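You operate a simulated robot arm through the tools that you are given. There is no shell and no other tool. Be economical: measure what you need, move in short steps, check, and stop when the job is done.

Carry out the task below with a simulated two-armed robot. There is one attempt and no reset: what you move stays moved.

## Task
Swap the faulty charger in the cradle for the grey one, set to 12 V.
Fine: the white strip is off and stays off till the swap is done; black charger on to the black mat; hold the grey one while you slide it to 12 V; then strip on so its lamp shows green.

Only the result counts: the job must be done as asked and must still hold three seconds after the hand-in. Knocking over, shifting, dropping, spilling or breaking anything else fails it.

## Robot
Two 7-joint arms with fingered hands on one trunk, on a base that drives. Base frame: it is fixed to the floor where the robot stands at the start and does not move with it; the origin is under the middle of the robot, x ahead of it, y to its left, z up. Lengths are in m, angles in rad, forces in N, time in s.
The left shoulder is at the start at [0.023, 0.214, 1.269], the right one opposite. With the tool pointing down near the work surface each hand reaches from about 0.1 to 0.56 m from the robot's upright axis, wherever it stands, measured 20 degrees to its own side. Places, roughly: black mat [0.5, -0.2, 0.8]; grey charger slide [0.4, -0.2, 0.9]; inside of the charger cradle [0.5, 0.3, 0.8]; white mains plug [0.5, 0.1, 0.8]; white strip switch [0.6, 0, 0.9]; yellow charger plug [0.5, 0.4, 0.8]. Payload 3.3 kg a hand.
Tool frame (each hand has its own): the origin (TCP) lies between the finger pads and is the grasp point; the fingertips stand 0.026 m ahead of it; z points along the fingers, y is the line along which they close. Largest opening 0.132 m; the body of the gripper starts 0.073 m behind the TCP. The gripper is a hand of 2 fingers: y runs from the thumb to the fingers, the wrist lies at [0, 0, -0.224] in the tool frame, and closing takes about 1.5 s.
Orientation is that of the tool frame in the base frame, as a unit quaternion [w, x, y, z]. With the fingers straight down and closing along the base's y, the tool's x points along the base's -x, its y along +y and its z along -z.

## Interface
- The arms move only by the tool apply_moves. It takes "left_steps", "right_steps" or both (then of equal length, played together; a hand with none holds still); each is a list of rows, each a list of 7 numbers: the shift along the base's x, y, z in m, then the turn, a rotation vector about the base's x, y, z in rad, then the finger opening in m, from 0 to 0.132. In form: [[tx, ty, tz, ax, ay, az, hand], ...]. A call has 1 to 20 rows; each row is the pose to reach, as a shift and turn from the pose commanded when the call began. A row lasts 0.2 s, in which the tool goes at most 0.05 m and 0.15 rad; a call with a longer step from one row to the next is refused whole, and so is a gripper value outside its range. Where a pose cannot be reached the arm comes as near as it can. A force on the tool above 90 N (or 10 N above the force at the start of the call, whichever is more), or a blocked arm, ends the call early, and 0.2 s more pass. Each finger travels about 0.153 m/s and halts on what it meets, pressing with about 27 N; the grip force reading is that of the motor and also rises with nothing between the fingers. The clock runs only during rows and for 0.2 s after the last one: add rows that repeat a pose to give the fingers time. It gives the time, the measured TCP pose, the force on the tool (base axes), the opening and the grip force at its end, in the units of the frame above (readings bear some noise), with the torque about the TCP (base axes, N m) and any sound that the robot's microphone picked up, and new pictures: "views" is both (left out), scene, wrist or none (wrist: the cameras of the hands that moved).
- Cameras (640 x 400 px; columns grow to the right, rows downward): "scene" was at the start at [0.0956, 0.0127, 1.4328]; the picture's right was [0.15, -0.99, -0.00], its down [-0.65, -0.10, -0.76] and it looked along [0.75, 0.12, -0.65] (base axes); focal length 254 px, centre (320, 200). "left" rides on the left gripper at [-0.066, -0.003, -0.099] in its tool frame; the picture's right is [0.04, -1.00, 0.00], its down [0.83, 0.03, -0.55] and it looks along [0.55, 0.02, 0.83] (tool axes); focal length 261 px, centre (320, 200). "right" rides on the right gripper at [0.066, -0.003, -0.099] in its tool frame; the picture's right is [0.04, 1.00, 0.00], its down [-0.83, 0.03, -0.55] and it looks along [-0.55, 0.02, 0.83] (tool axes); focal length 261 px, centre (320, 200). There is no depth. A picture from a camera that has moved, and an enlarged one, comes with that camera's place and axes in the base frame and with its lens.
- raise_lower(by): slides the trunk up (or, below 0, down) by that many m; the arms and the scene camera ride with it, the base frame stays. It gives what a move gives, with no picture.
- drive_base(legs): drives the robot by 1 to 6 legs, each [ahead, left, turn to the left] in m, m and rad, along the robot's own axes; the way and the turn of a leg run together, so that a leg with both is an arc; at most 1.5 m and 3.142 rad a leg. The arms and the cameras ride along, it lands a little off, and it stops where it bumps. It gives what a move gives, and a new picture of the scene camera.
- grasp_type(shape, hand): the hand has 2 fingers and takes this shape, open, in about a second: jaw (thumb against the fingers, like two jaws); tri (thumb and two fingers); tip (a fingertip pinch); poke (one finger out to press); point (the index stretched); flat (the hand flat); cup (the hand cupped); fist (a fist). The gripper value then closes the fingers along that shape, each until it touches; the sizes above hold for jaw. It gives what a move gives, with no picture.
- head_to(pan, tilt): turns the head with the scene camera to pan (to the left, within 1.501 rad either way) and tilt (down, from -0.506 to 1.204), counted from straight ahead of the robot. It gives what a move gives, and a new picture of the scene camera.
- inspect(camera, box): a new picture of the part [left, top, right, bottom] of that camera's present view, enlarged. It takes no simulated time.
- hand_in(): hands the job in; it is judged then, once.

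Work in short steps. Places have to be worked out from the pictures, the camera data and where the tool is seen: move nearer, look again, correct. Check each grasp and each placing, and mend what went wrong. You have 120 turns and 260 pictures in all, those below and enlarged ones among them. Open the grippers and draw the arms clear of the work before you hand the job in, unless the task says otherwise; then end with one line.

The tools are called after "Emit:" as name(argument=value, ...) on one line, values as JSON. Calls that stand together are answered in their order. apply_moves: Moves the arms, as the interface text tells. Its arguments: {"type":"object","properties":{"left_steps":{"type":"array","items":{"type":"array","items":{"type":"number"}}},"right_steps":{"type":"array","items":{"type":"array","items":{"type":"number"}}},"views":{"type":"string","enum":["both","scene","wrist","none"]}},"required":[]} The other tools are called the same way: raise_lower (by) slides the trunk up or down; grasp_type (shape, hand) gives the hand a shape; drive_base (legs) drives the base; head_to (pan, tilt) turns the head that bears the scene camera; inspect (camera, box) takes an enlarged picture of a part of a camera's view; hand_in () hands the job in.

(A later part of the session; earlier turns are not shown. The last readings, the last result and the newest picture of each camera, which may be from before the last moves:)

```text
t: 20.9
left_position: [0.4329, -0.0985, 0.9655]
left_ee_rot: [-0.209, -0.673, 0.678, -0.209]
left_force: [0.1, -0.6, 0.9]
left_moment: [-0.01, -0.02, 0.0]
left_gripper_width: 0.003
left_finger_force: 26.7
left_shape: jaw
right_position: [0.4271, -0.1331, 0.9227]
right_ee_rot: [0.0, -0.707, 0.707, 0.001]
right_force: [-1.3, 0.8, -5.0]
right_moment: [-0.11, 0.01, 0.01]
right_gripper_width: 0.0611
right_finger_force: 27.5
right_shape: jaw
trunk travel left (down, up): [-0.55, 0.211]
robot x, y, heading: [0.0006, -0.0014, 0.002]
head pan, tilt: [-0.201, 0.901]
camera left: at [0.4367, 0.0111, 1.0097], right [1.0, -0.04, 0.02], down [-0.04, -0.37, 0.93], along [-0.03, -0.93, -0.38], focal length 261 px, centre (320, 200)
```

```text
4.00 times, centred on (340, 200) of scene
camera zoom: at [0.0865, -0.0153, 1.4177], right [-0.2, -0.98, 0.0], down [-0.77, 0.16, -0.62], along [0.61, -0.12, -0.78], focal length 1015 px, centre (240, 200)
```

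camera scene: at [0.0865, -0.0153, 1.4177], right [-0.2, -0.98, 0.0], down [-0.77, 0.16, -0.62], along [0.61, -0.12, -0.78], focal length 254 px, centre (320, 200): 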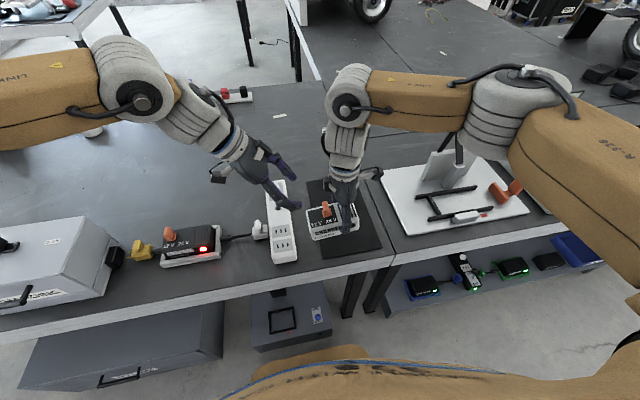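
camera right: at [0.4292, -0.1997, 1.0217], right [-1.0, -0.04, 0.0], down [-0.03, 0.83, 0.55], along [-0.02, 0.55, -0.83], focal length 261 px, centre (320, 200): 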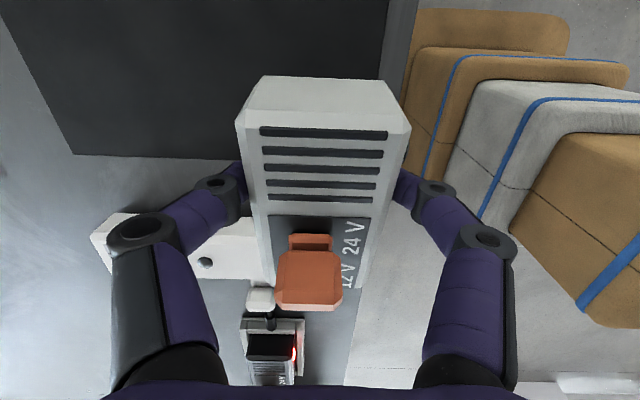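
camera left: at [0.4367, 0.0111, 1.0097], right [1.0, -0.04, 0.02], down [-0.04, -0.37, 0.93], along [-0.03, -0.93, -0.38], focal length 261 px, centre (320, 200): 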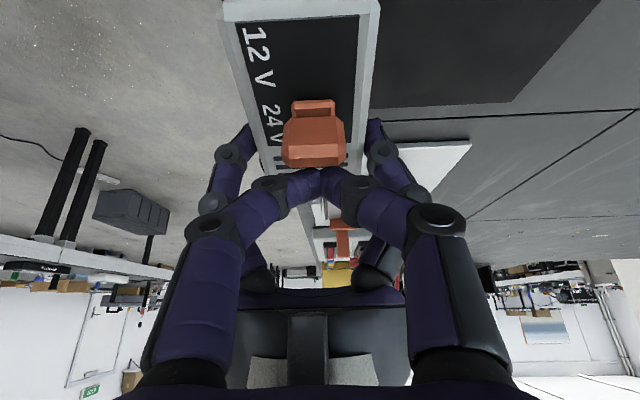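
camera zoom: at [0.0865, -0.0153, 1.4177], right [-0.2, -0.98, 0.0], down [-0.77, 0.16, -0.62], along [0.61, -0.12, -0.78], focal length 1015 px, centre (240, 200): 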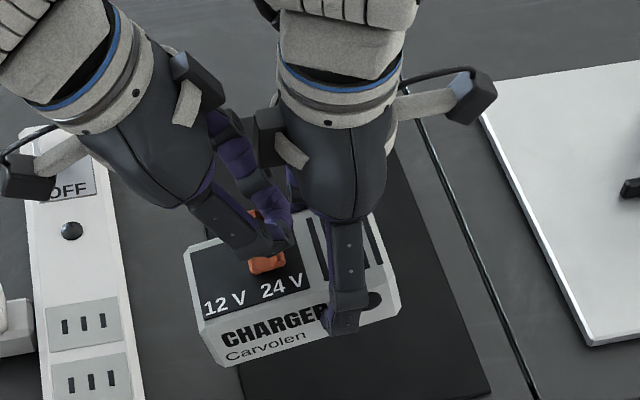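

The fingers closed just behind the fin, on its −y side, rather than on it. That works as a pusher, so I'll push gently towards +y in small steps and watch the forces.

Emit:
apply_moves(left_steps=[[0, 0.005, 0, 0, 0, 0, 0.0], [0, 0.01, 0, 0, 0, 0, 0.0], [0, 0.015, 0, 0, 0, 0, 0.0]], views="wrist")

Emit:
inspect(camera="scene", box=[280, 150, 400, 250])

```text
t: 21.7
left_position: [0.4325, -0.0848, 0.967]
left_ee_rot: [-0.209, -0.673, 0.678, -0.209]
left_force: [-0.1, -1.5, 1.5]
left_moment: [-0.01, -0.02, 0.0]
left_gripper_width: 0.003
left_finger_force: 26.6
left_shape: jaw
right_position: [0.4272, -0.1326, 0.9229]
right_ee_rot: [-0.001, -0.706, 0.708, -0.001]
right_force: [-0.4, 0.7, -6.1]
right_moment: [-0.16, 0.01, -0.02]
right_gripper_width: 0.0607
right_finger_force: 27.0
right_shape: jaw
trunk travel left (down, up): [-0.55, 0.211]
robot x, y, heading: [0.0012, 0.0015, -0.002]
head pan, tilt: [-0.201, 0.901]
camera left: at [0.4363, 0.0253, 1.0095], right [1.0, -0.04, 0.02], down [-0.04, -0.37, 0.93], along [-0.03, -0.93, -0.38], focal length 261 px, centre (320, 200)
```

left: 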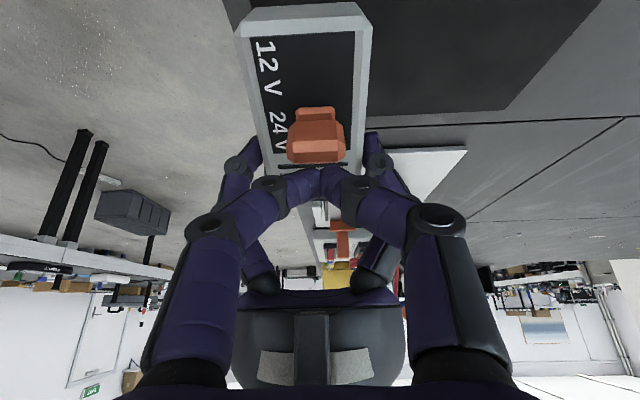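

```text
4.00 times, centred on (340, 200) of scene
camera zoom: at [0.0866, -0.0151, 1.4177], right [-0.2, -0.98, 0.0], down [-0.77, 0.16, -0.62], along [0.61, -0.12, -0.78], focal length 1015 px, centre (240, 200)
```

zoom: 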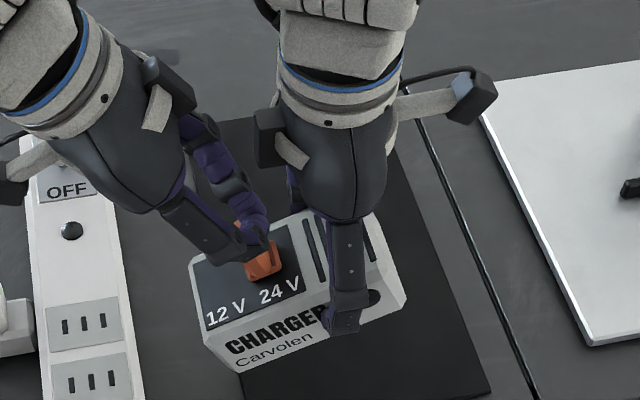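

The charger tilts in the grip when pushed in mid-air. I'll retract the left hand, set the charger back on the mat for support, and then shift the base to the right so both hands reach it there.

Emit:
apply_moves(left_steps=[[0, -0.004, 0.012, 0, 0, 0, 0.0], [0, 0.01, 0.04, 0, 0, 0, 0.0], [0, 0.04, 0.07, 0, 0, 0, 0.02], [0, 0.08, 0.09, 0, 0, 0, 0.04], [0, 0.1, 0.11, 0, 0, 0, 0.04]], views="none")

Emit:
apply_moves(right_steps=[[0.004, -0.02, 0, 0, 0, 0, 0.03], [0.008, -0.04, -0.01, 0, 0, 0, 0.03], [0.012, -0.055, -0.03, 0, 0, 0, 0.03], [0.012, -0.055, -0.055, 0, 0, 0, 0.03], [0.012, -0.055, -0.072, 0, 0, 0, 0.03], [0.012, -0.055, -0.078, 0, 0, 0, 0.03]], views="both")

Emit:
inspect(camera="scene", box=[290, 150, 430, 270])

```text
t: 22.9
left_position: [0.4327, 0.0145, 1.077]
left_ee_rot: [-0.209, -0.673, 0.678, -0.209]
left_force: [0.4, 0.0, 0.0]
left_moment: [-0.01, -0.03, 0.0]
left_gripper_width: 0.0397
left_finger_force: 0.2
left_shape: jaw
right_position: [0.4275, -0.1327, 0.9229]
right_ee_rot: [0.0, -0.707, 0.708, 0.0]
right_force: [0.0, -0.3, -4.3]
right_moment: [-0.07, -0.03, -0.02]
right_gripper_width: 0.0609
right_finger_force: 27.1
right_shape: jaw
trunk travel left (down, up): [-0.55, 0.211]
robot x, y, heading: [-0.0013, -0.0025, -0.002]
head pan, tilt: [-0.201, 0.901]
```

```text
t: 24.3
left_position: [0.4305, 0.0151, 1.0762]
left_ee_rot: [-0.21, -0.673, 0.678, -0.209]
left_force: [0.3, -0.3, 0.2]
left_moment: [0.0, -0.02, 0.04]
left_gripper_width: 0.0397
left_finger_force: 0.0
left_shape: jaw
right_position: [0.4399, -0.1874, 0.845]
right_ee_rot: [0.0, 0.707, -0.707, -0.001]
right_force: [0.2, -0.9, -3.1]
right_moment: [0.0, -0.03, 0.0]
right_gripper_width: 0.0607
right_finger_force: 27.2
right_shape: jaw
trunk travel left (down, up): [-0.55, 0.211]
robot x, y, heading: [0.0007, 0.0025, 0.004]
head pan, tilt: [-0.201, 0.901]
camera scene: at [0.0864, -0.0153, 1.4177], right [-0.2, -0.98, 0.0], down [-0.77, 0.16, -0.62], along [0.61, -0.12, -0.78], focal length 254 px, centre (320, 200)
camera right: at [0.4422, -0.254, 0.9447], right [-1.0, -0.04, 0.0], down [-0.03, 0.83, 0.55], along [-0.02, 0.55, -0.83], focal length 261 px, centre (320, 200)
```

scene: 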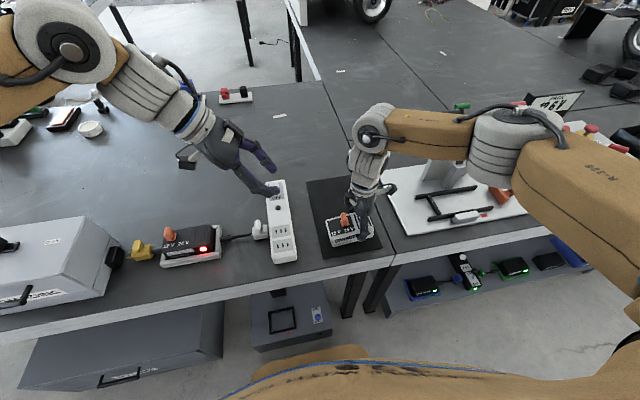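
right: 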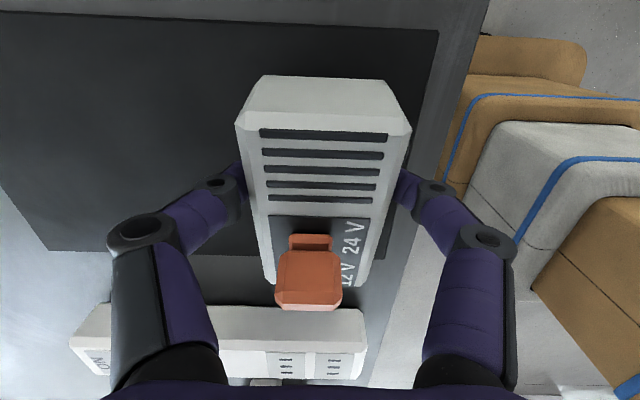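

```text
3.33 times, centred on (360, 210) of scene
camera zoom: at [0.0864, -0.0153, 1.4177], right [-0.2, -0.98, 0.0], down [-0.77, 0.16, -0.62], along [0.61, -0.12, -0.78], focal length 846 px, centre (187, 167)
```

zoom: 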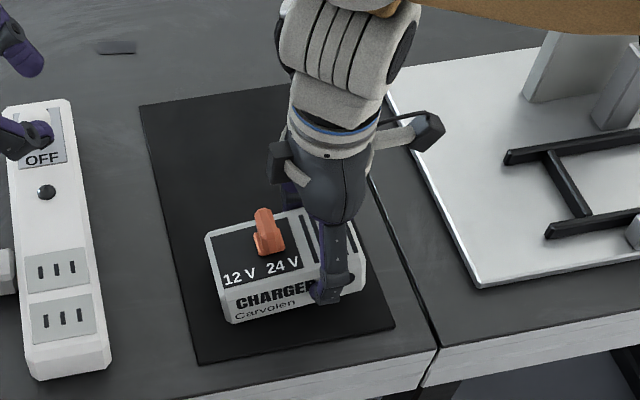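

It is just above the mat. I'll set it down, release, raise both hands, and then drive 0.15 m to the right.

Emit:
apply_moves(right_steps=[[0, 0, -0.008, 0, 0, 0, 0.03], [0, 0, -0.012, 0, 0, 0, 0.03], [0, 0, -0.012, 0, 0, 0, 0.06], [0, 0, -0.012, 0, 0, 0, 0.1], [0, 0, -0.012, 0, 0, 0, 0.1], [0, 0, 0.03, 0, 0, 0, 0.1], [0, 0, 0.08, 0, 0, 0, 0.1], [0, 0, 0.13, 0, 0, 0, 0.1]], left_steps=[[0, 0.02, 0.02, 0, 0, 0, 0.05], [0, 0.04, 0.04, 0, 0, 0, 0.05], [0, 0.04, 0.04, 0, 0, 0, 0.05], [0, 0.04, 0.04, 0, 0, 0, 0.05], [0, 0.04, 0.04, 0, 0, 0, 0.05], [0, 0.04, 0.04, 0, 0, 0, 0.05], [0, 0.04, 0.04, 0, 0, 0, 0.05], [0, 0.04, 0.04, 0, 0, 0, 0.05]], views="none")

Emit:
drive_base(legs=[[0, -0.15, 0]])

```text
t: 26.1
left_position: [0.433, 0.056, 1.1151]
left_ee_rot: [-0.209, -0.673, 0.678, -0.209]
left_force: [0.5, 0.4, -0.5]
left_moment: [0.0, -0.01, 0.03]
left_gripper_width: 0.0494
left_finger_force: 0.1
left_shape: jaw
right_position: [0.4392, -0.1848, 0.9778]
right_ee_rot: [-0.001, -0.707, 0.707, 0.0]
right_force: [0.0, -0.5, -0.1]
right_moment: [-0.03, -0.03, -0.05]
right_gripper_width: 0.0996
right_finger_force: 0.0
right_shape: jaw
trunk travel left (down, up): [-0.55, 0.211]
robot x, y, heading: [-0.0003, 0.0024, 0.001]
head pan, tilt: [-0.201, 0.901]
```

```text
t: 27.5
left_position: [0.4322, -0.0971, 1.1149]
left_ee_rot: [-0.209, -0.673, 0.678, -0.209]
left_force: [0.0, 0.2, 0.2]
left_moment: [0.01, -0.02, -0.04]
left_gripper_width: 0.0497
left_finger_force: 0.0
left_shape: jaw
right_position: [0.4394, -0.3369, 0.9755]
right_ee_rot: [-0.001, 0.708, -0.706, -0.001]
right_force: [0.2, -0.1, -0.1]
right_moment: [-0.03, -0.02, 0.01]
right_gripper_width: 0.0996
right_finger_force: 0.1
right_shape: jaw
trunk travel left (down, up): [-0.55, 0.211]
robot x, y, heading: [-0.0032, -0.1527, -0.001]
head pan, tilt: [-0.201, 0.901]
camera scene: at [0.0863, -0.1685, 1.4177], right [-0.2, -0.98, 0.0], down [-0.77, 0.16, -0.62], along [0.61, -0.12, -0.78], focal length 254 px, centre (320, 200)
```

scene: 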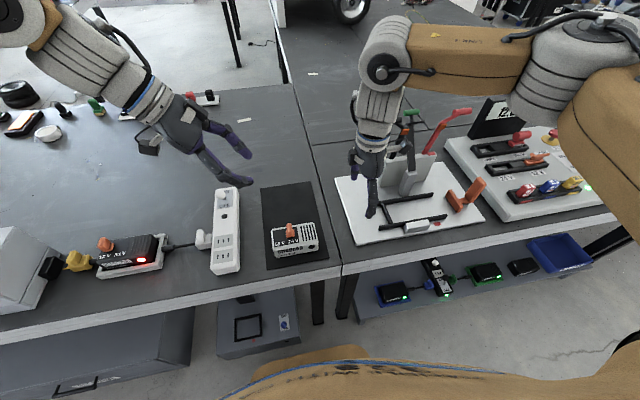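

I'll aim the head at the work and bring the right hand back over the grey charger.

Emit:
apply_moves(right_steps=[[0, 0.045, 0, 0, 0, 0, 0.1], [0, 0.09, 0, 0, 0, 0, 0.1], [0, 0.13, 0, 0, 0, 0, 0.1], [0, 0.142, -0.03, 0, 0, 0, 0.1], [0, 0.142, -0.06, 0, 0, 0, 0.1], [0, 0.142, -0.06, 0, 0, 0, 0.1]], views="wrist")

Emit:
head_to(pan=0.15, tilt=0.95)

```text
t: 28.9
left_position: [0.4324, -0.0961, 1.1159]
left_ee_rot: [-0.209, -0.674, 0.677, -0.209]
left_force: [-0.6, -0.1, 0.2]
left_moment: [-0.02, -0.02, 0.0]
left_gripper_width: 0.0495
left_finger_force: 0.1
left_shape: jaw
right_position: [0.4393, -0.1941, 0.9153]
right_ee_rot: [0.001, 0.707, -0.707, 0.0]
right_force: [-0.7, -0.5, -0.5]
right_moment: [0.01, 0.02, 0.03]
right_gripper_width: 0.0998
right_finger_force: 0.1
right_shape: jaw
trunk travel left (down, up): [-0.55, 0.211]
robot x, y, heading: [0.0037, -0.1528, 0.003]
head pan, tilt: [-0.201, 0.901]
camera right: at [0.4415, -0.2608, 1.0137], right [-1.0, -0.04, 0.0], down [-0.03, 0.83, 0.55], along [-0.02, 0.55, -0.83], focal length 261 px, centre (320, 200)
```

right: 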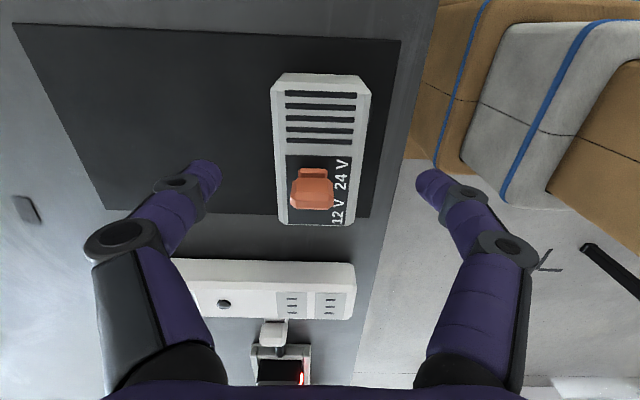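

```text
t: 29.7
left_position: [0.432, -0.0951, 1.1155]
left_ee_rot: [-0.209, -0.674, 0.677, -0.209]
left_force: [-0.2, 2.1, -0.8]
left_moment: [0.03, 0.01, 0.02]
left_gripper_width: 0.0496
left_finger_force: 0.0
left_shape: jaw
right_position: [0.4402, -0.1941, 0.9151]
right_ee_rot: [-0.001, 0.707, -0.707, 0.0]
right_force: [-0.4, -0.1, 0.0]
right_moment: [0.02, 0.0, -0.03]
right_gripper_width: 0.0997
right_finger_force: 0.0
right_shape: jaw
trunk travel left (down, up): [-0.55, 0.211]
robot x, y, heading: [0.0012, -0.1551, 0.002]
head pan, tilt: [0.15, 0.949]
camera scene: at [0.0842, -0.1407, 1.4141], right [0.15, -0.99, 0.0], down [-0.8, -0.12, -0.58], along [0.58, 0.09, -0.81], focal length 254 px, centre (320, 200)
```

scene: 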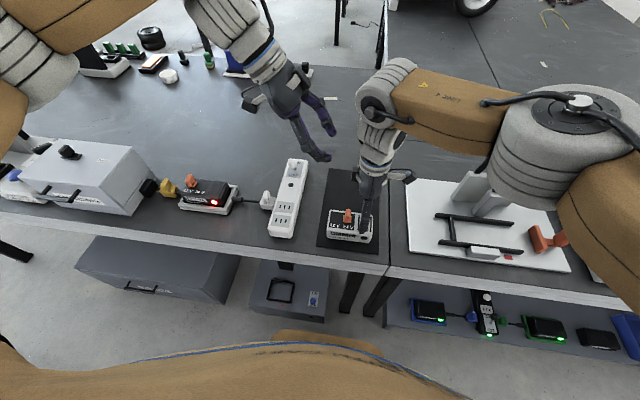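

The charger is at its old place and the hand is centred on it. I'll descend and grip.

Emit:
apply_moves(right_steps=[[0, 0, -0.04, 0, 0, 0, 0.1], [0, 0, -0.083, 0, 0, 0, 0.1], [0, 0, -0.083, 0, 0, 0, 0.07], [0, 0, -0.083, 0, 0, 0, 0.03], [0, 0, -0.083, 0, 0, 0, 0.03], [0, 0, -0.083, 0, 0, 0, 0.03]], left_steps=[[0, 0, -0.03, 0, 0, 0, 0.05], [0, 0, -0.06, 0, 0, 0, 0.05], [0, 0.0, -0.09, 0, 0, 0, 0.05], [0, 0.0, -0.12, 0, 0, 0, 0.05], [0, 0, -0.13, 0, 0, 0, 0.05], [0, 0, -0.13, 0, 0, 0, 0.05]], views="wrist")

Emit:
inspect(camera="scene", box=[280, 150, 420, 250])

Emit:
inspect(camera="left", box=[200, 50, 440, 200])

```text
t: 31.3
left_position: [0.4339, -0.0948, 0.9841]
left_ee_rot: [-0.209, -0.673, 0.678, -0.209]
left_force: [-1.3, 0.6, 0.5]
left_moment: [-0.03, -0.04, -0.06]
left_gripper_width: 0.0497
left_finger_force: 0.0
left_shape: jaw
right_position: [0.458, -0.2322, 0.8311]
right_ee_rot: [-0.005, -0.681, 0.732, -0.009]
right_force: [-0.2, 0.0, 0.8]
right_moment: [0.02, -0.02, 0.04]
right_gripper_width: 0.0046
right_finger_force: 26.9
right_shape: jaw
trunk travel left (down, up): [-0.55, 0.211]
robot x, y, heading: [-0.0042, -0.1532, 0.002]
head pan, tilt: [0.15, 0.949]
stopped in row 6 (right hand): the arm was blocked; the commanded pose is now the measured one
camera right: at [0.4549, -0.2977, 0.9312], right [-1.0, 0.03, -0.01], down [0.02, 0.84, 0.54], along [0.02, 0.54, -0.84], focal length 261 px, centre (320, 200)
camera left: at [0.4372, 0.0154, 1.0287], right [1.0, -0.04, 0.03], down [-0.04, -0.37, 0.93], along [-0.03, -0.93, -0.38], focal length 261 px, centre (320, 200)
```

right: 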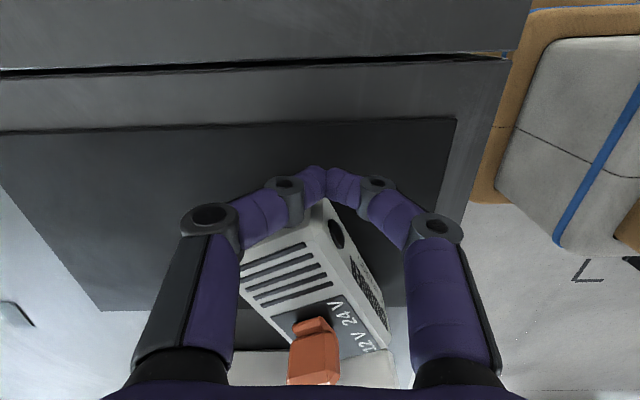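
left: 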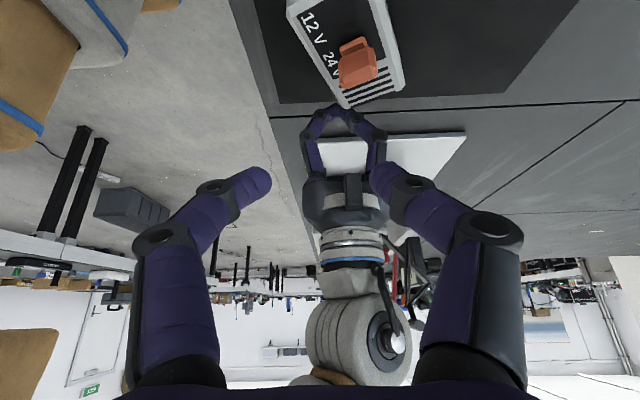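

```text
4.00 times, centred on (350, 200) of scene
camera zoom: at [0.0843, -0.1408, 1.4141], right [0.15, -0.99, 0.0], down [-0.8, -0.12, -0.58], along [0.58, 0.09, -0.81], focal length 1015 px, centre (200, 200)
```

zoom: 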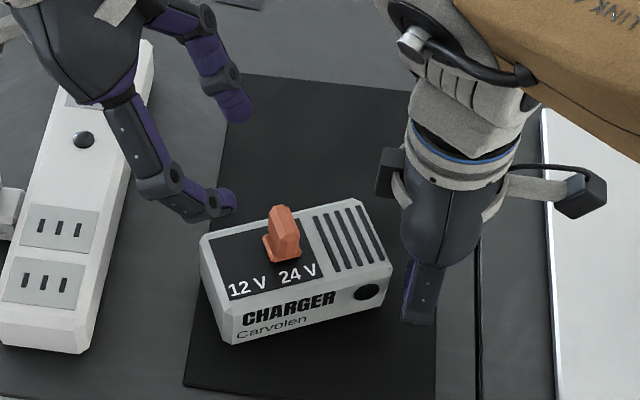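

```text
2.67 times, centred on (320, 125) of left
camera zoom: at [0.4372, 0.0154, 1.0287], right [1.0, -0.04, 0.03], down [-0.04, -0.37, 0.93], along [-0.03, -0.93, -0.38], focal length 695 px, centre (320, 400)
```

zoom: 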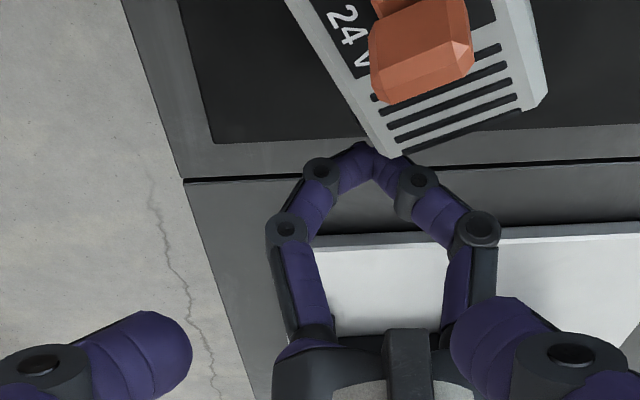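

The right arm didn't track there and the closing fingers slipped off, turning the charger about 24° on the mat. I'll lift both hands straight up, go most of the way back, and lower the trunk so both arms work in a better range.

Emit:
apply_moves(right_steps=[[0, -0.003, 0.03, 0, 0, 0, 0.005], [0, -0.005, 0.07, 0, 0, 0, 0.005], [0, -0.005, 0.12, 0, 0, 0, 0.02], [0, -0.005, 0.17, 0, 0, 0, 0.08], [0, -0.005, 0.22, 0, 0, 0, 0.1], [0, -0.005, 0.26, 0, 0, 0, 0.1]], left_steps=[[0, 0, 0.03, 0, 0, 0, 0.05], [0, 0, 0.06, 0, 0, 0, 0.05], [0, 0.02, 0.1, 0, 0, 0, 0.05], [0, 0.04, 0.13, 0, 0, 0, 0.05], [0, 0.06, 0.15, 0, 0, 0, 0.05], [0, 0.06, 0.15, 0, 0, 0, 0.05]], views="none")

Emit:
drive_base(legs=[[0, 0.12, 0]])

Emit:
raise_lower(by=-0.12)

Emit:
head_to(pan=-0.2, tilt=0.85)

```text
t: 32.7
left_position: [0.4352, -0.0338, 1.1352]
left_ee_rot: [-0.209, -0.674, 0.677, -0.209]
left_force: [-0.4, -0.5, -0.7]
left_moment: [0.03, 0.02, 0.01]
left_gripper_width: 0.0496
left_finger_force: 0.0
left_shape: jaw
right_position: [0.4565, -0.2355, 1.09]
right_ee_rot: [-0.004, -0.684, 0.729, -0.008]
right_force: [0.2, 0.7, 0.5]
right_moment: [-0.03, -0.02, 0.01]
right_gripper_width: 0.0997
right_finger_force: 0.0
right_shape: jaw
trunk travel left (down, up): [-0.55, 0.211]
robot x, y, heading: [0.0021, -0.1511, 0.001]
head pan, tilt: [0.15, 0.949]
```

```text
t: 34.0
left_position: [0.4349, 0.0862, 1.1359]
left_ee_rot: [-0.21, -0.674, 0.677, -0.21]
left_force: [0.2, 0.7, -0.3]
left_moment: [-0.03, 0.01, -0.01]
left_gripper_width: 0.0496
left_finger_force: 0.0
left_shape: jaw
right_position: [0.456, -0.1126, 1.09]
right_ee_rot: [-0.005, -0.683, 0.73, -0.008]
right_force: [0.7, 0.1, -0.4]
right_moment: [-0.04, -0.01, 0.0]
right_gripper_width: 0.0997
right_finger_force: 0.0
right_shape: jaw
trunk travel left (down, up): [-0.55, 0.211]
robot x, y, heading: [-0.0016, -0.0298, 0.006]
head pan, tilt: [0.15, 0.949]
camera scene: at [0.0841, -0.019, 1.4141], right [0.15, -0.99, 0.0], down [-0.8, -0.12, -0.58], along [0.58, 0.09, -0.81], focal length 254 px, centre (320, 200)
```

scene: 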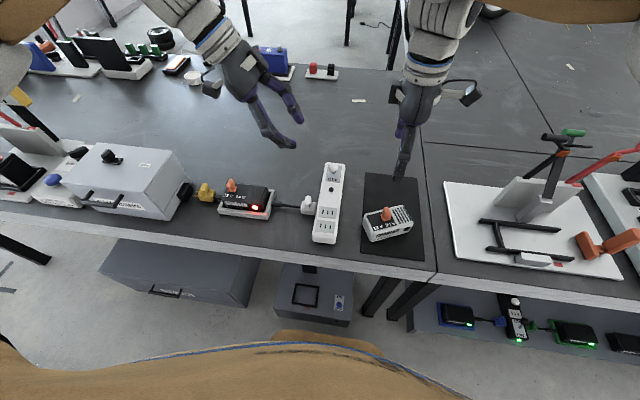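

```text
t: 35.5
left_position: [0.4352, 0.086, 1.0156]
left_ee_rot: [-0.209, -0.673, 0.677, -0.21]
left_force: [0.8, -0.1, 1.2]
left_moment: [-0.01, -0.02, -0.02]
left_gripper_width: 0.0499
left_finger_force: 0.0
left_shape: jaw
right_position: [0.4563, -0.114, 0.971]
right_ee_rot: [-0.004, -0.684, 0.729, -0.009]
right_force: [0.0, 0.6, 0.4]
right_moment: [0.0, 0.02, 0.03]
right_gripper_width: 0.1
right_finger_force: 0.0
right_shape: jaw
trunk travel left (down, up): [-0.43, 0.331]
robot x, y, heading: [-0.0, -0.033, -0.006]
head pan, tilt: [0.15, 0.949]
```

```text
t: 36.3
left_position: [0.4355, 0.0869, 1.0157]
left_ee_rot: [-0.209, -0.674, 0.677, -0.209]
left_force: [-0.1, 0.7, 0.7]
left_moment: [-0.03, -0.02, 0.01]
left_gripper_width: 0.0498
left_finger_force: 0.1
left_shape: jaw
right_position: [0.4568, -0.1139, 0.97]
right_ee_rot: [-0.004, -0.684, 0.729, -0.007]
right_force: [0.0, -0.6, 0.7]
right_moment: [-0.01, -0.02, 0.04]
right_gripper_width: 0.0998
right_finger_force: 0.1
right_shape: jaw
trunk travel left (down, up): [-0.43, 0.331]
robot x, y, heading: [-0.0017, -0.037, 0.003]
head pan, tilt: [-0.201, 0.85]
camera scene: at [0.0981, -0.0472, 1.3012], right [-0.2, -0.98, 0.0], down [-0.74, 0.15, -0.66], along [0.65, -0.13, -0.75], focal length 254 px, centre (320, 200)
```

scene: 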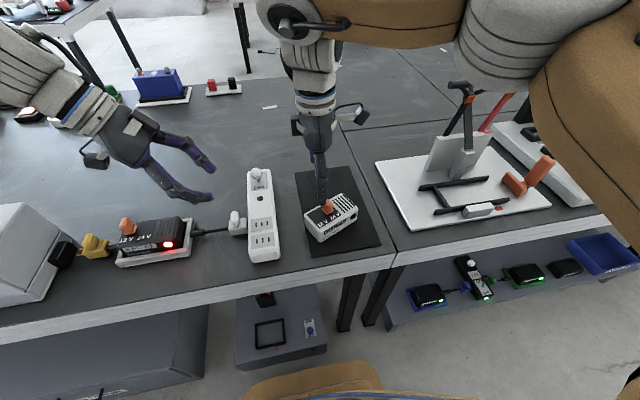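

I'll turn the right hand to match the charger's new angle and look down at it from above.

Emit:
apply_moves(right_steps=[[0, -0.015, 0, 0.004, 0.002, 0.12, 0.1], [0, -0.03, 0, 0.008, 0.003, 0.24, 0.1], [0, -0.046, 0, 0.012, 0.005, 0.36, 0.1], [0, -0.046, 0, 0.017, 0.006, 0.484, 0.1], [0, -0.046, 0, 0.017, 0.006, 0.484, 0.1]], views="wrist")

Emit:
inspect(camera="scene", box=[270, 160, 390, 260])

```text
t: 37.5
left_position: [0.4347, 0.0865, 1.0157]
left_ee_rot: [-0.209, -0.673, 0.677, -0.209]
left_force: [0.0, 0.9, 0.2]
left_moment: [0.02, 0.01, 0.0]
left_gripper_width: 0.0495
left_finger_force: 0.1
left_shape: jaw
right_position: [0.4567, -0.1607, 0.9706]
right_ee_rot: [-0.002, 0.839, -0.543, 0.0]
right_force: [-0.5, -0.9, 0.2]
right_moment: [0.0, -0.02, -0.02]
right_gripper_width: 0.0998
right_finger_force: 0.0
right_shape: jaw
trunk travel left (down, up): [-0.43, 0.331]
robot x, y, heading: [-0.0007, -0.0306, -0.006]
head pan, tilt: [-0.201, 0.85]
camera right: at [0.4842, -0.2213, 1.0692], right [-0.9, -0.45, 0.0], down [-0.37, 0.74, 0.55], along [-0.24, 0.5, -0.83], focal length 261 px, centre (320, 200)
```

right: 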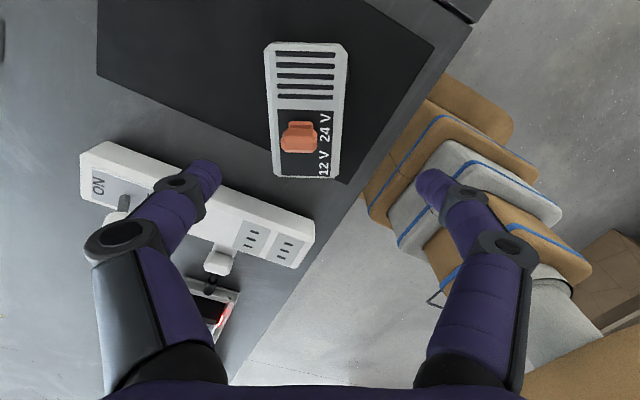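

```text
4.00 times, centred on (330, 210) of scene
camera zoom: at [0.0981, -0.0474, 1.3012], right [-0.2, -0.98, 0.0], down [-0.74, 0.15, -0.66], along [0.65, -0.13, -0.75], focal length 1015 px, centre (280, 160)
```

zoom: 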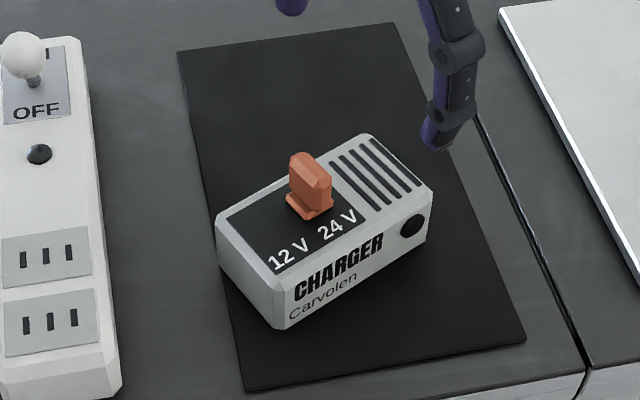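

The yaw matches and the charger centre is about (0.464, −0.155). I'll centre over it and descend, leaving the fingers open until I've checked the pose.

Emit:
apply_moves(right_steps=[[0.007, -0.003, -0.03, 0, 0, 0, 0.1], [0.0127, -0.0048, -0.06, 0, 0, 0, 0.1], [0.0127, -0.0048, -0.1, 0, 0, 0, 0.1], [0.0127, -0.0048, -0.1385, 0, 0, 0, 0.1], [0.0127, -0.0048, -0.1385, 0, 0, 0, 0.1]], views="wrist")

```text
t: 38.7
left_position: [0.4339, 0.0857, 1.0141]
left_ee_rot: [-0.208, -0.674, 0.677, -0.21]
left_force: [0.9, 0.4, -0.4]
left_moment: [0.01, -0.02, 0.01]
left_gripper_width: 0.0498
left_finger_force: 0.0
left_shape: jaw
right_position: [0.4706, -0.165, 0.832]
right_ee_rot: [-0.002, 0.839, -0.544, 0.001]
right_force: [-0.3, 0.3, 0.3]
right_moment: [-0.04, 0.0, -0.02]
right_gripper_width: 0.0996
right_finger_force: 0.0
right_shape: jaw
trunk travel left (down, up): [-0.43, 0.331]
robot x, y, heading: [0.001, -0.0309, 0.003]
head pan, tilt: [-0.201, 0.85]
camera right: at [0.4983, -0.2256, 0.9313], right [-0.9, -0.44, 0.0], down [-0.37, 0.75, 0.55], along [-0.24, 0.5, -0.83], focal length 261 px, centre (320, 200)
```

right: 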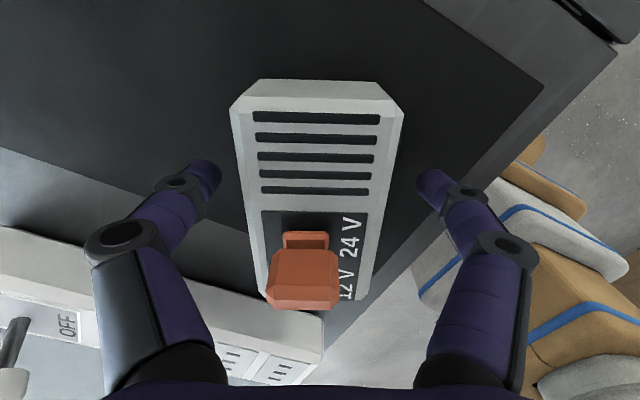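

Tracking is exact here. I'll grip, lift slightly, straighten the charger and set it down again.

Emit:
apply_moves(right_steps=[[0, 0, 0, 0, 0, 0, 0.06], [0, 0, 0, 0, 0, 0, 0.03], [0, 0, 0, 0, 0, 0, 0.03], [0, 0, 0, 0, 0, 0, 0.03], [0, 0, 0.02, 0, 0, 0, 0.03], [-0.01, -0.005, 0.025, 0, 0, -0.14, 0.03], [-0.02, -0.01, 0.025, 0, 0, -0.28, 0.03], [-0.035, -0.015, 0.025, 0, 0, -0.422, 0.03], [-0.035, -0.015, 0.025, 0, 0, -0.422, 0.03], [-0.035, -0.015, 0.01, 0, 0, -0.422, 0.03], [-0.035, -0.015, 0.002, 0, 0, -0.422, 0.03], [-0.035, -0.015, 0.0, 0, 0, -0.422, 0.03]], views="both")

Emit:
inspect(camera="scene", box=[270, 160, 390, 260])

```text
t: 41.3
left_position: [0.4349, 0.0866, 1.0139]
left_ee_rot: [-0.208, -0.673, 0.678, -0.21]
left_force: [-0.1, 0.2, 0.1]
left_moment: [0.01, 0.0, 0.01]
left_gripper_width: 0.0495
left_finger_force: 0.1
left_shape: jaw
right_position: [0.4354, -0.1803, 0.8324]
right_ee_rot: [0.002, -0.706, 0.709, -0.001]
right_force: [0.2, -0.5, 2.1]
right_moment: [0.06, -0.03, -0.03]
right_gripper_width: 0.0611
right_finger_force: 26.4
right_shape: jaw
trunk travel left (down, up): [-0.43, 0.331]
robot x, y, heading: [-0.0021, -0.0319, -0.001]
head pan, tilt: [-0.201, 0.85]
camera scene: at [0.0979, -0.0473, 1.3013], right [-0.2, -0.98, 0.0], down [-0.74, 0.15, -0.66], along [0.65, -0.13, -0.75], focal length 254 px, centre (320, 200)
camera right: at [0.4358, -0.2475, 0.9313], right [-1.0, -0.04, 0.0], down [-0.03, 0.83, 0.55], along [-0.02, 0.55, -0.83], focal length 261 px, centre (320, 200)
```

scene: 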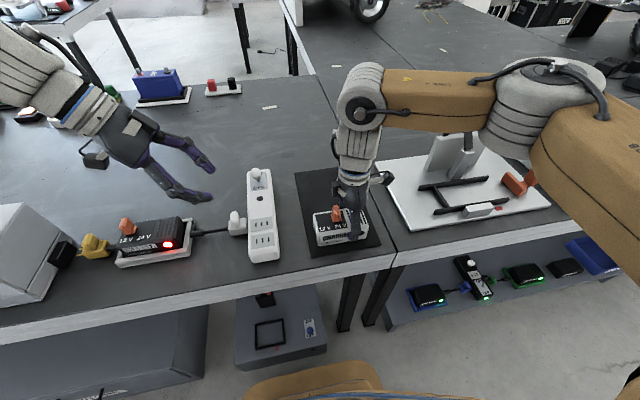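
right: 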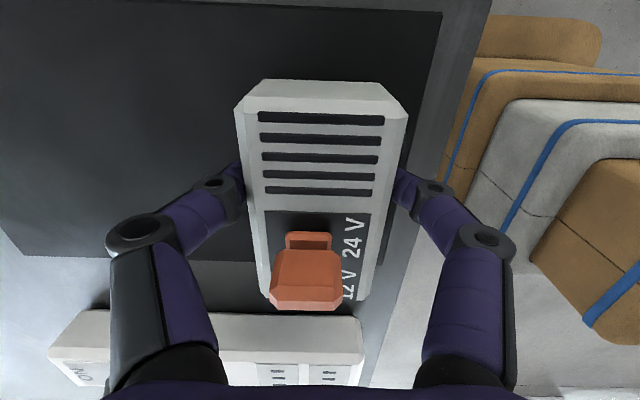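

```text
4.00 times, centred on (330, 210) of scene
camera zoom: at [0.0979, -0.0473, 1.3013], right [-0.2, -0.98, 0.0], down [-0.74, 0.15, -0.66], along [0.65, -0.13, -0.75], focal length 1015 px, centre (280, 160)
```

zoom: 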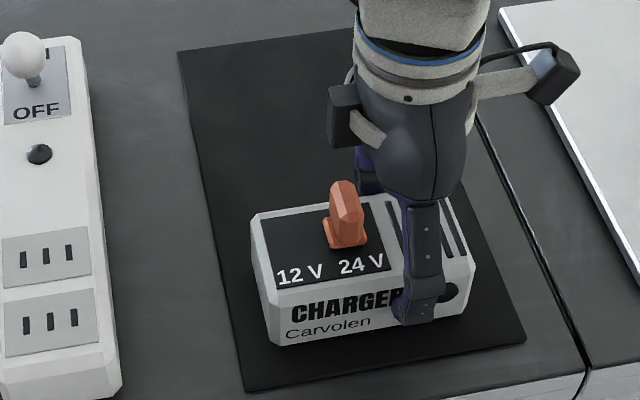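

The grey charger is straight again, held on the mat, with its fin top near z ≈ 0.87. I'll bring the left hand to 8 cm short of the knob along its tilted axis.

Emit:
apply_moves(left_steps=[[0.001, -0.045, -0.01, 0, 0, 0, 0.046], [0.002, -0.09, -0.02, 0, 0, 0, 0.046], [0.003, -0.135, -0.04, 0, 0, 0, 0.046], [0.004, -0.17, -0.065, 0, 0, 0, 0.046], [0.004, -0.1786, -0.079, 0, 0, 0, 0.046], [0.004, -0.1786, -0.079, 0, 0, 0, 0.046]], views="wrist")

Emit:
inspect(camera="scene", box=[260, 140, 400, 260])

```text
t: 42.7
left_position: [0.437, -0.0928, 0.9363]
left_ee_rot: [-0.209, -0.674, 0.677, -0.209]
left_force: [-0.4, 0.9, -0.2]
left_moment: [-0.01, -0.03, 0.01]
left_gripper_width: 0.046
left_finger_force: 0.1
left_shape: jaw
right_position: [0.4355, -0.18, 0.8321]
right_ee_rot: [0.002, -0.706, 0.708, 0.0]
right_force: [0.0, 1.8, 3.9]
right_moment: [0.04, -0.01, -0.02]
right_gripper_width: 0.0609
right_finger_force: 27.5
right_shape: jaw
trunk travel left (down, up): [-0.43, 0.331]
robot x, y, heading: [0.0013, -0.0317, -0.001]
head pan, tilt: [-0.201, 0.85]
camera left: at [0.4417, 0.0174, 0.9812], right [1.0, -0.04, 0.03], down [-0.04, -0.37, 0.93], along [-0.03, -0.93, -0.38], focal length 261 px, centre (320, 200)
```

left: 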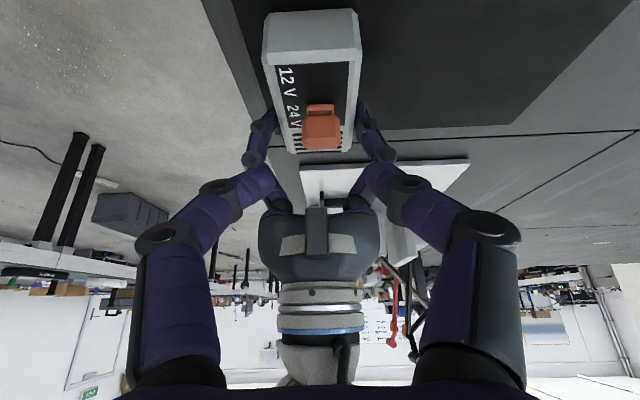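

```text
3.33 times, centred on (330, 200) of scene
camera zoom: at [0.0979, -0.047, 1.3013], right [-0.2, -0.98, 0.0], down [-0.74, 0.15, -0.66], along [0.65, -0.13, -0.75], focal length 846 px, centre (287, 200)
```

zoom: 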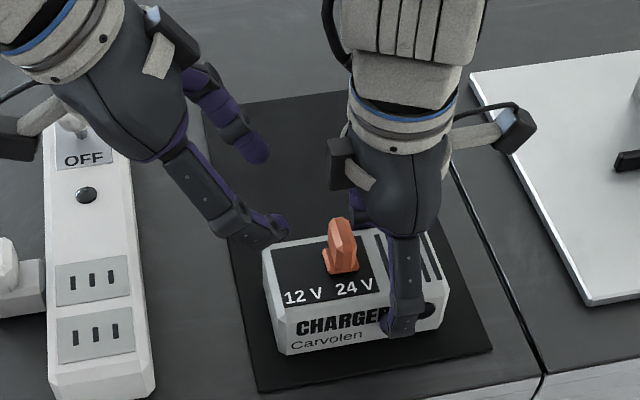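

Fin face is at about y −0.143, z 0.846–0.875, x 0.439. I'll approach and close on it.

Emit:
apply_moves(left_steps=[[0.001, -0.018, -0.027, 0, 0, 0, 0.046], [0.002, -0.036, -0.054, 0, 0, 0, 0.046], [0.002, -0.0445, -0.066, 0, 0, 0, 0.046], [0.002, -0.0445, -0.066, 0, 0, 0, 0.046]], views="wrist")

Emit:
inspect(camera="scene", box=[260, 140, 400, 260])

```text
t: 43.7
left_position: [0.4412, -0.1389, 0.8698]
left_ee_rot: [-0.209, -0.674, 0.677, -0.209]
left_force: [-0.3, -0.2, -0.4]
left_moment: [0.01, 0.02, 0.01]
left_gripper_width: 0.0463
left_finger_force: 0.1
left_shape: jaw
right_position: [0.4341, -0.1808, 0.8318]
right_ee_rot: [0.002, -0.705, 0.709, -0.001]
right_force: [0.8, 2.0, 4.2]
right_moment: [0.06, -0.04, -0.02]
right_gripper_width: 0.0605
right_finger_force: 27.0
right_shape: jaw
trunk travel left (down, up): [-0.43, 0.331]
robot x, y, heading: [0.0008, -0.0329, -0.001]
head pan, tilt: [-0.201, 0.85]
camera left: at [0.4442, -0.0284, 0.9138], right [1.0, -0.04, 0.03], down [-0.04, -0.37, 0.93], along [-0.03, -0.93, -0.38], focal length 261 px, centre (320, 200)
```

left: 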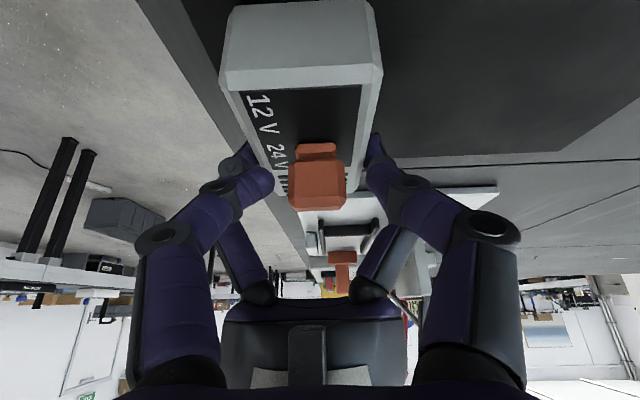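

```text
3.33 times, centred on (330, 200) of scene
camera zoom: at [0.0979, -0.047, 1.3013], right [-0.2, -0.98, 0.0], down [-0.74, 0.15, -0.66], along [0.65, -0.13, -0.75], focal length 846 px, centre (287, 200)
```

zoom: 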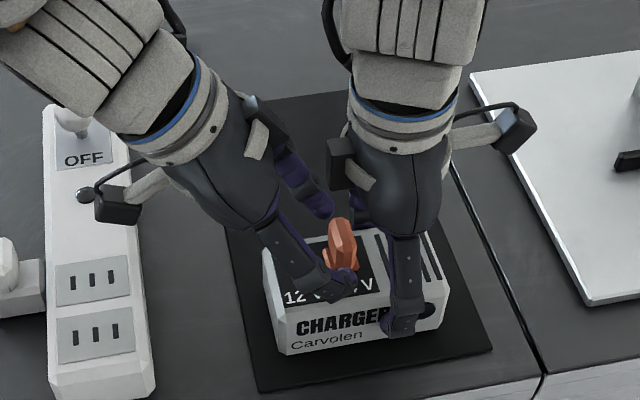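

The fin is now squarely between the fingertips, so I'll close on it.

Emit:
apply_moves(left_steps=[[-0.002, 0, 0, 0, 0, 0, 0.035], [-0.002, 0, 0, 0, 0, 0, 0.015], [-0.002, 0, 0, 0, 0, 0, 0.005], [-0.002, 0, 0, 0, 0, 0, 0.005]], views="wrist")

```text
t: 44.7
left_position: [0.4382, -0.1369, 0.8685]
left_ee_rot: [-0.21, -0.674, 0.677, -0.209]
left_force: [0.3, 0.0, 1.0]
left_moment: [-0.01, -0.03, -0.02]
left_gripper_width: 0.023
left_finger_force: 27.4
left_shape: jaw
right_position: [0.4339, -0.1819, 0.8318]
right_ee_rot: [0.002, -0.706, 0.708, -0.001]
right_force: [0.7, 2.9, 5.6]
right_moment: [0.07, -0.03, -0.05]
right_gripper_width: 0.061
right_finger_force: 26.9
right_shape: jaw
trunk travel left (down, up): [-0.43, 0.331]
robot x, y, heading: [-0.002, -0.0314, 0.002]
head pan, tilt: [-0.201, 0.85]
camera left: at [0.4424, -0.0279, 0.9142], right [1.0, -0.04, 0.03], down [-0.04, -0.37, 0.93], along [-0.03, -0.93, -0.38], focal length 261 px, centre (320, 200)
```

left: 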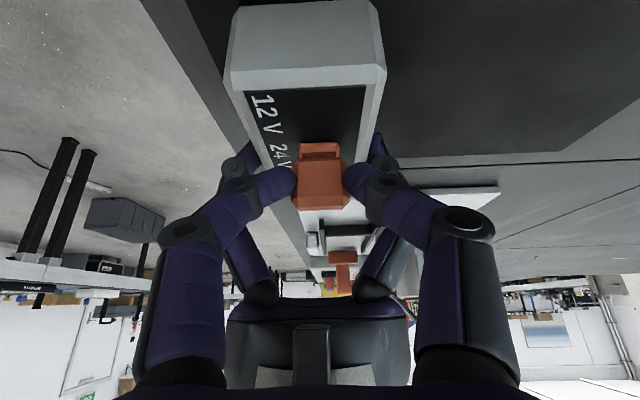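

I have the fin pinched (width 0.023). I'll draw it towards +y in small steps, watching force and sound.

Emit:
apply_moves(left_steps=[[-0.002, 0.004, 0, 0, 0, 0, 0.005], [-0.002, 0.008, 0, 0, 0, 0, 0.005], [-0.002, 0.012, 0, 0, 0, 0, 0.005], [-0.002, 0.016, 0, 0, 0, 0, 0.005]], views="wrist")

Emit:
inspect(camera="scene", box=[260, 140, 400, 260])

```text
t: 45.7
left_position: [0.4381, -0.1209, 0.8707]
left_ee_rot: [-0.208, -0.674, 0.677, -0.209]
left_force: [5.0, -0.4, 0.3]
left_moment: [0.03, -0.08, 0.09]
left_gripper_width: 0.0227
left_finger_force: 27.2
left_shape: jaw
right_position: [0.4339, -0.1806, 0.8321]
right_ee_rot: [0.001, -0.706, 0.708, 0.0]
right_force: [-4.3, 1.8, 6.1]
right_moment: [0.06, 0.07, 0.12]
right_gripper_width: 0.0608
right_finger_force: 26.7
right_shape: jaw
trunk travel left (down, up): [-0.43, 0.331]
robot x, y, heading: [0.0026, -0.0314, -0.0]
head pan, tilt: [-0.201, 0.85]
camera left: at [0.4408, -0.0108, 0.9144], right [1.0, -0.04, 0.03], down [-0.04, -0.38, 0.93], along [-0.03, -0.93, -0.38], focal length 261 px, centre (320, 200)
```

left: 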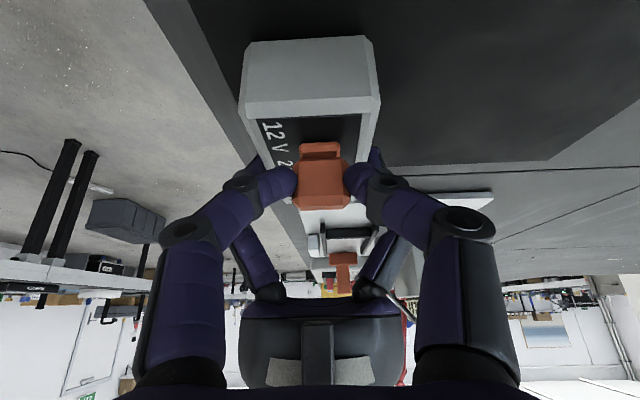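

```text
3.33 times, centred on (330, 200) of scene
camera zoom: at [0.0981, -0.047, 1.3012], right [-0.2, -0.98, 0.0], down [-0.74, 0.15, -0.66], along [0.65, -0.13, -0.75], focal length 846 px, centre (287, 200)
```

zoom: 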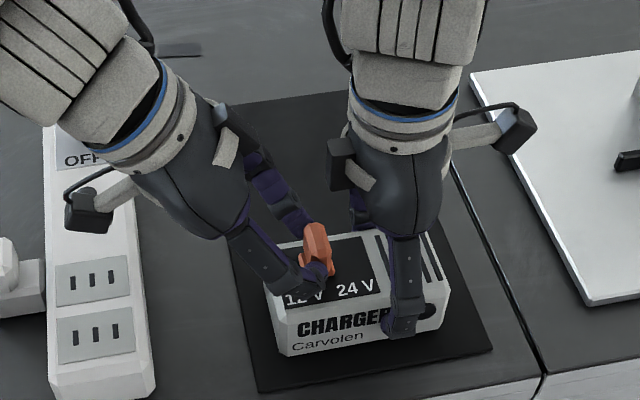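

The knob slides while the charger stays put. I'll continue about 16 mm more towards 12 V.

Emit:
apply_moves(left_steps=[[0.001, 0.004, 0, 0, 0, 0, 0.005], [0.001, 0.008, 0, 0, 0, 0, 0.005], [0.001, 0.012, 0, 0, 0, 0, 0.005], [0.001, 0.016, 0, 0, 0, 0, 0.005]], views="wrist")

Emit:
inspect(camera="scene", box=[260, 140, 400, 260])

```text
t: 46.7
left_position: [0.4364, -0.1063, 0.8708]
left_ee_rot: [-0.21, -0.673, 0.677, -0.21]
left_force: [5.1, -15.9, -0.8]
left_moment: [-0.2, -0.09, 0.07]
left_gripper_width: 0.0218
left_finger_force: 26.7
left_shape: jaw
right_position: [0.4332, -0.1787, 0.8309]
right_ee_rot: [0.004, -0.707, 0.708, 0.001]
right_force: [-3.0, 14.9, 6.9]
right_moment: [0.28, 0.07, 0.26]
right_gripper_width: 0.0608
right_finger_force: 27.1
right_shape: jaw
trunk travel left (down, up): [-0.43, 0.331]
robot x, y, heading: [-0.001, -0.0324, 0.004]
head pan, tilt: [-0.201, 0.85]
camera left: at [0.4404, 0.0032, 0.9144], right [1.0, -0.04, 0.03], down [-0.04, -0.37, 0.93], along [-0.03, -0.93, -0.37], focal length 261 px, centre (320, 200)
```

left: 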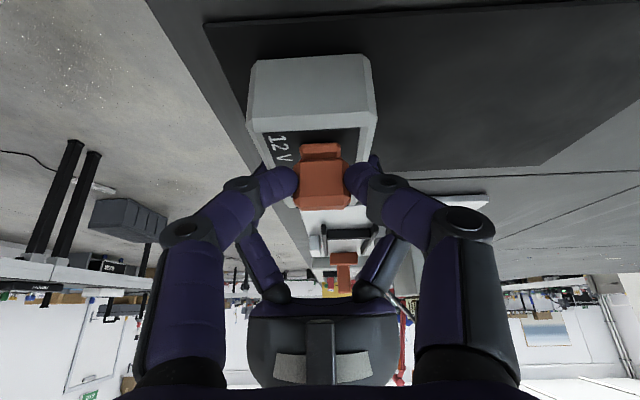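

```text
3.33 times, centred on (330, 200) of scene
camera zoom: at [0.0981, -0.0475, 1.3012], right [-0.2, -0.98, 0.0], down [-0.74, 0.15, -0.66], along [0.65, -0.13, -0.75], focal length 846 px, centre (287, 200)
```

zoom: 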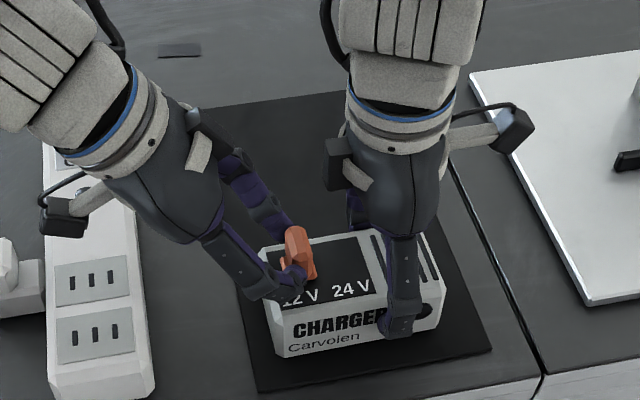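

Force jumped to 16 N, so the slide has reached its end stop. I'll release the fin, back the left hand out along its axis, and look.

Emit:
apply_moves(left_steps=[[0, -0.002, 0, 0, 0, 0, 0.03], [0, -0.002, 0, 0, 0, 0, 0.05], [0, -0.002, 0, 0, 0, 0, 0.05], [0, 0.02, 0.032, 0, 0, 0, 0.05], [0, 0.045, 0.064, 0, 0, 0, 0.05], [0, 0.08, 0.1, 0, 0, 0, 0.05], [0, 0.12, 0.13, 0, 0, 0, 0.05]], views="wrist")

Emit:
inspect(camera="scene", box=[260, 140, 400, 260])

Emit:
inspect(camera="right", box=[200, 60, 440, 330])

```text
refused: row 6 steps farther than a row can; nothing moved
```

```text
3.33 times, centred on (330, 200) of scene
camera zoom: at [0.0981, -0.0475, 1.3012], right [-0.2, -0.98, 0.0], down [-0.74, 0.15, -0.66], along [0.65, -0.13, -0.75], focal length 846 px, centre (287, 200)
```

zoom: 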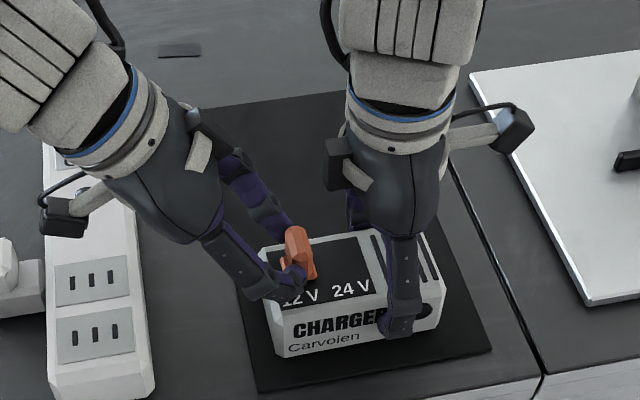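

```text
1.48 times, centred on (320, 195) of right
camera zoom: at [0.4358, -0.2461, 0.9309], right [-1.0, -0.04, 0.0], down [-0.04, 0.83, 0.56], along [-0.02, 0.56, -0.83], focal length 386 px, centre (320, 207)
```

zoom: 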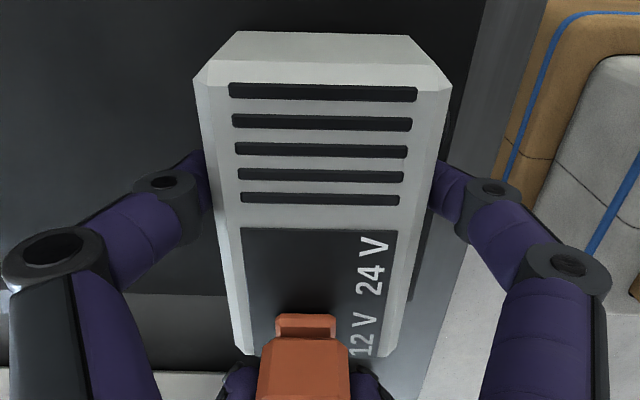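

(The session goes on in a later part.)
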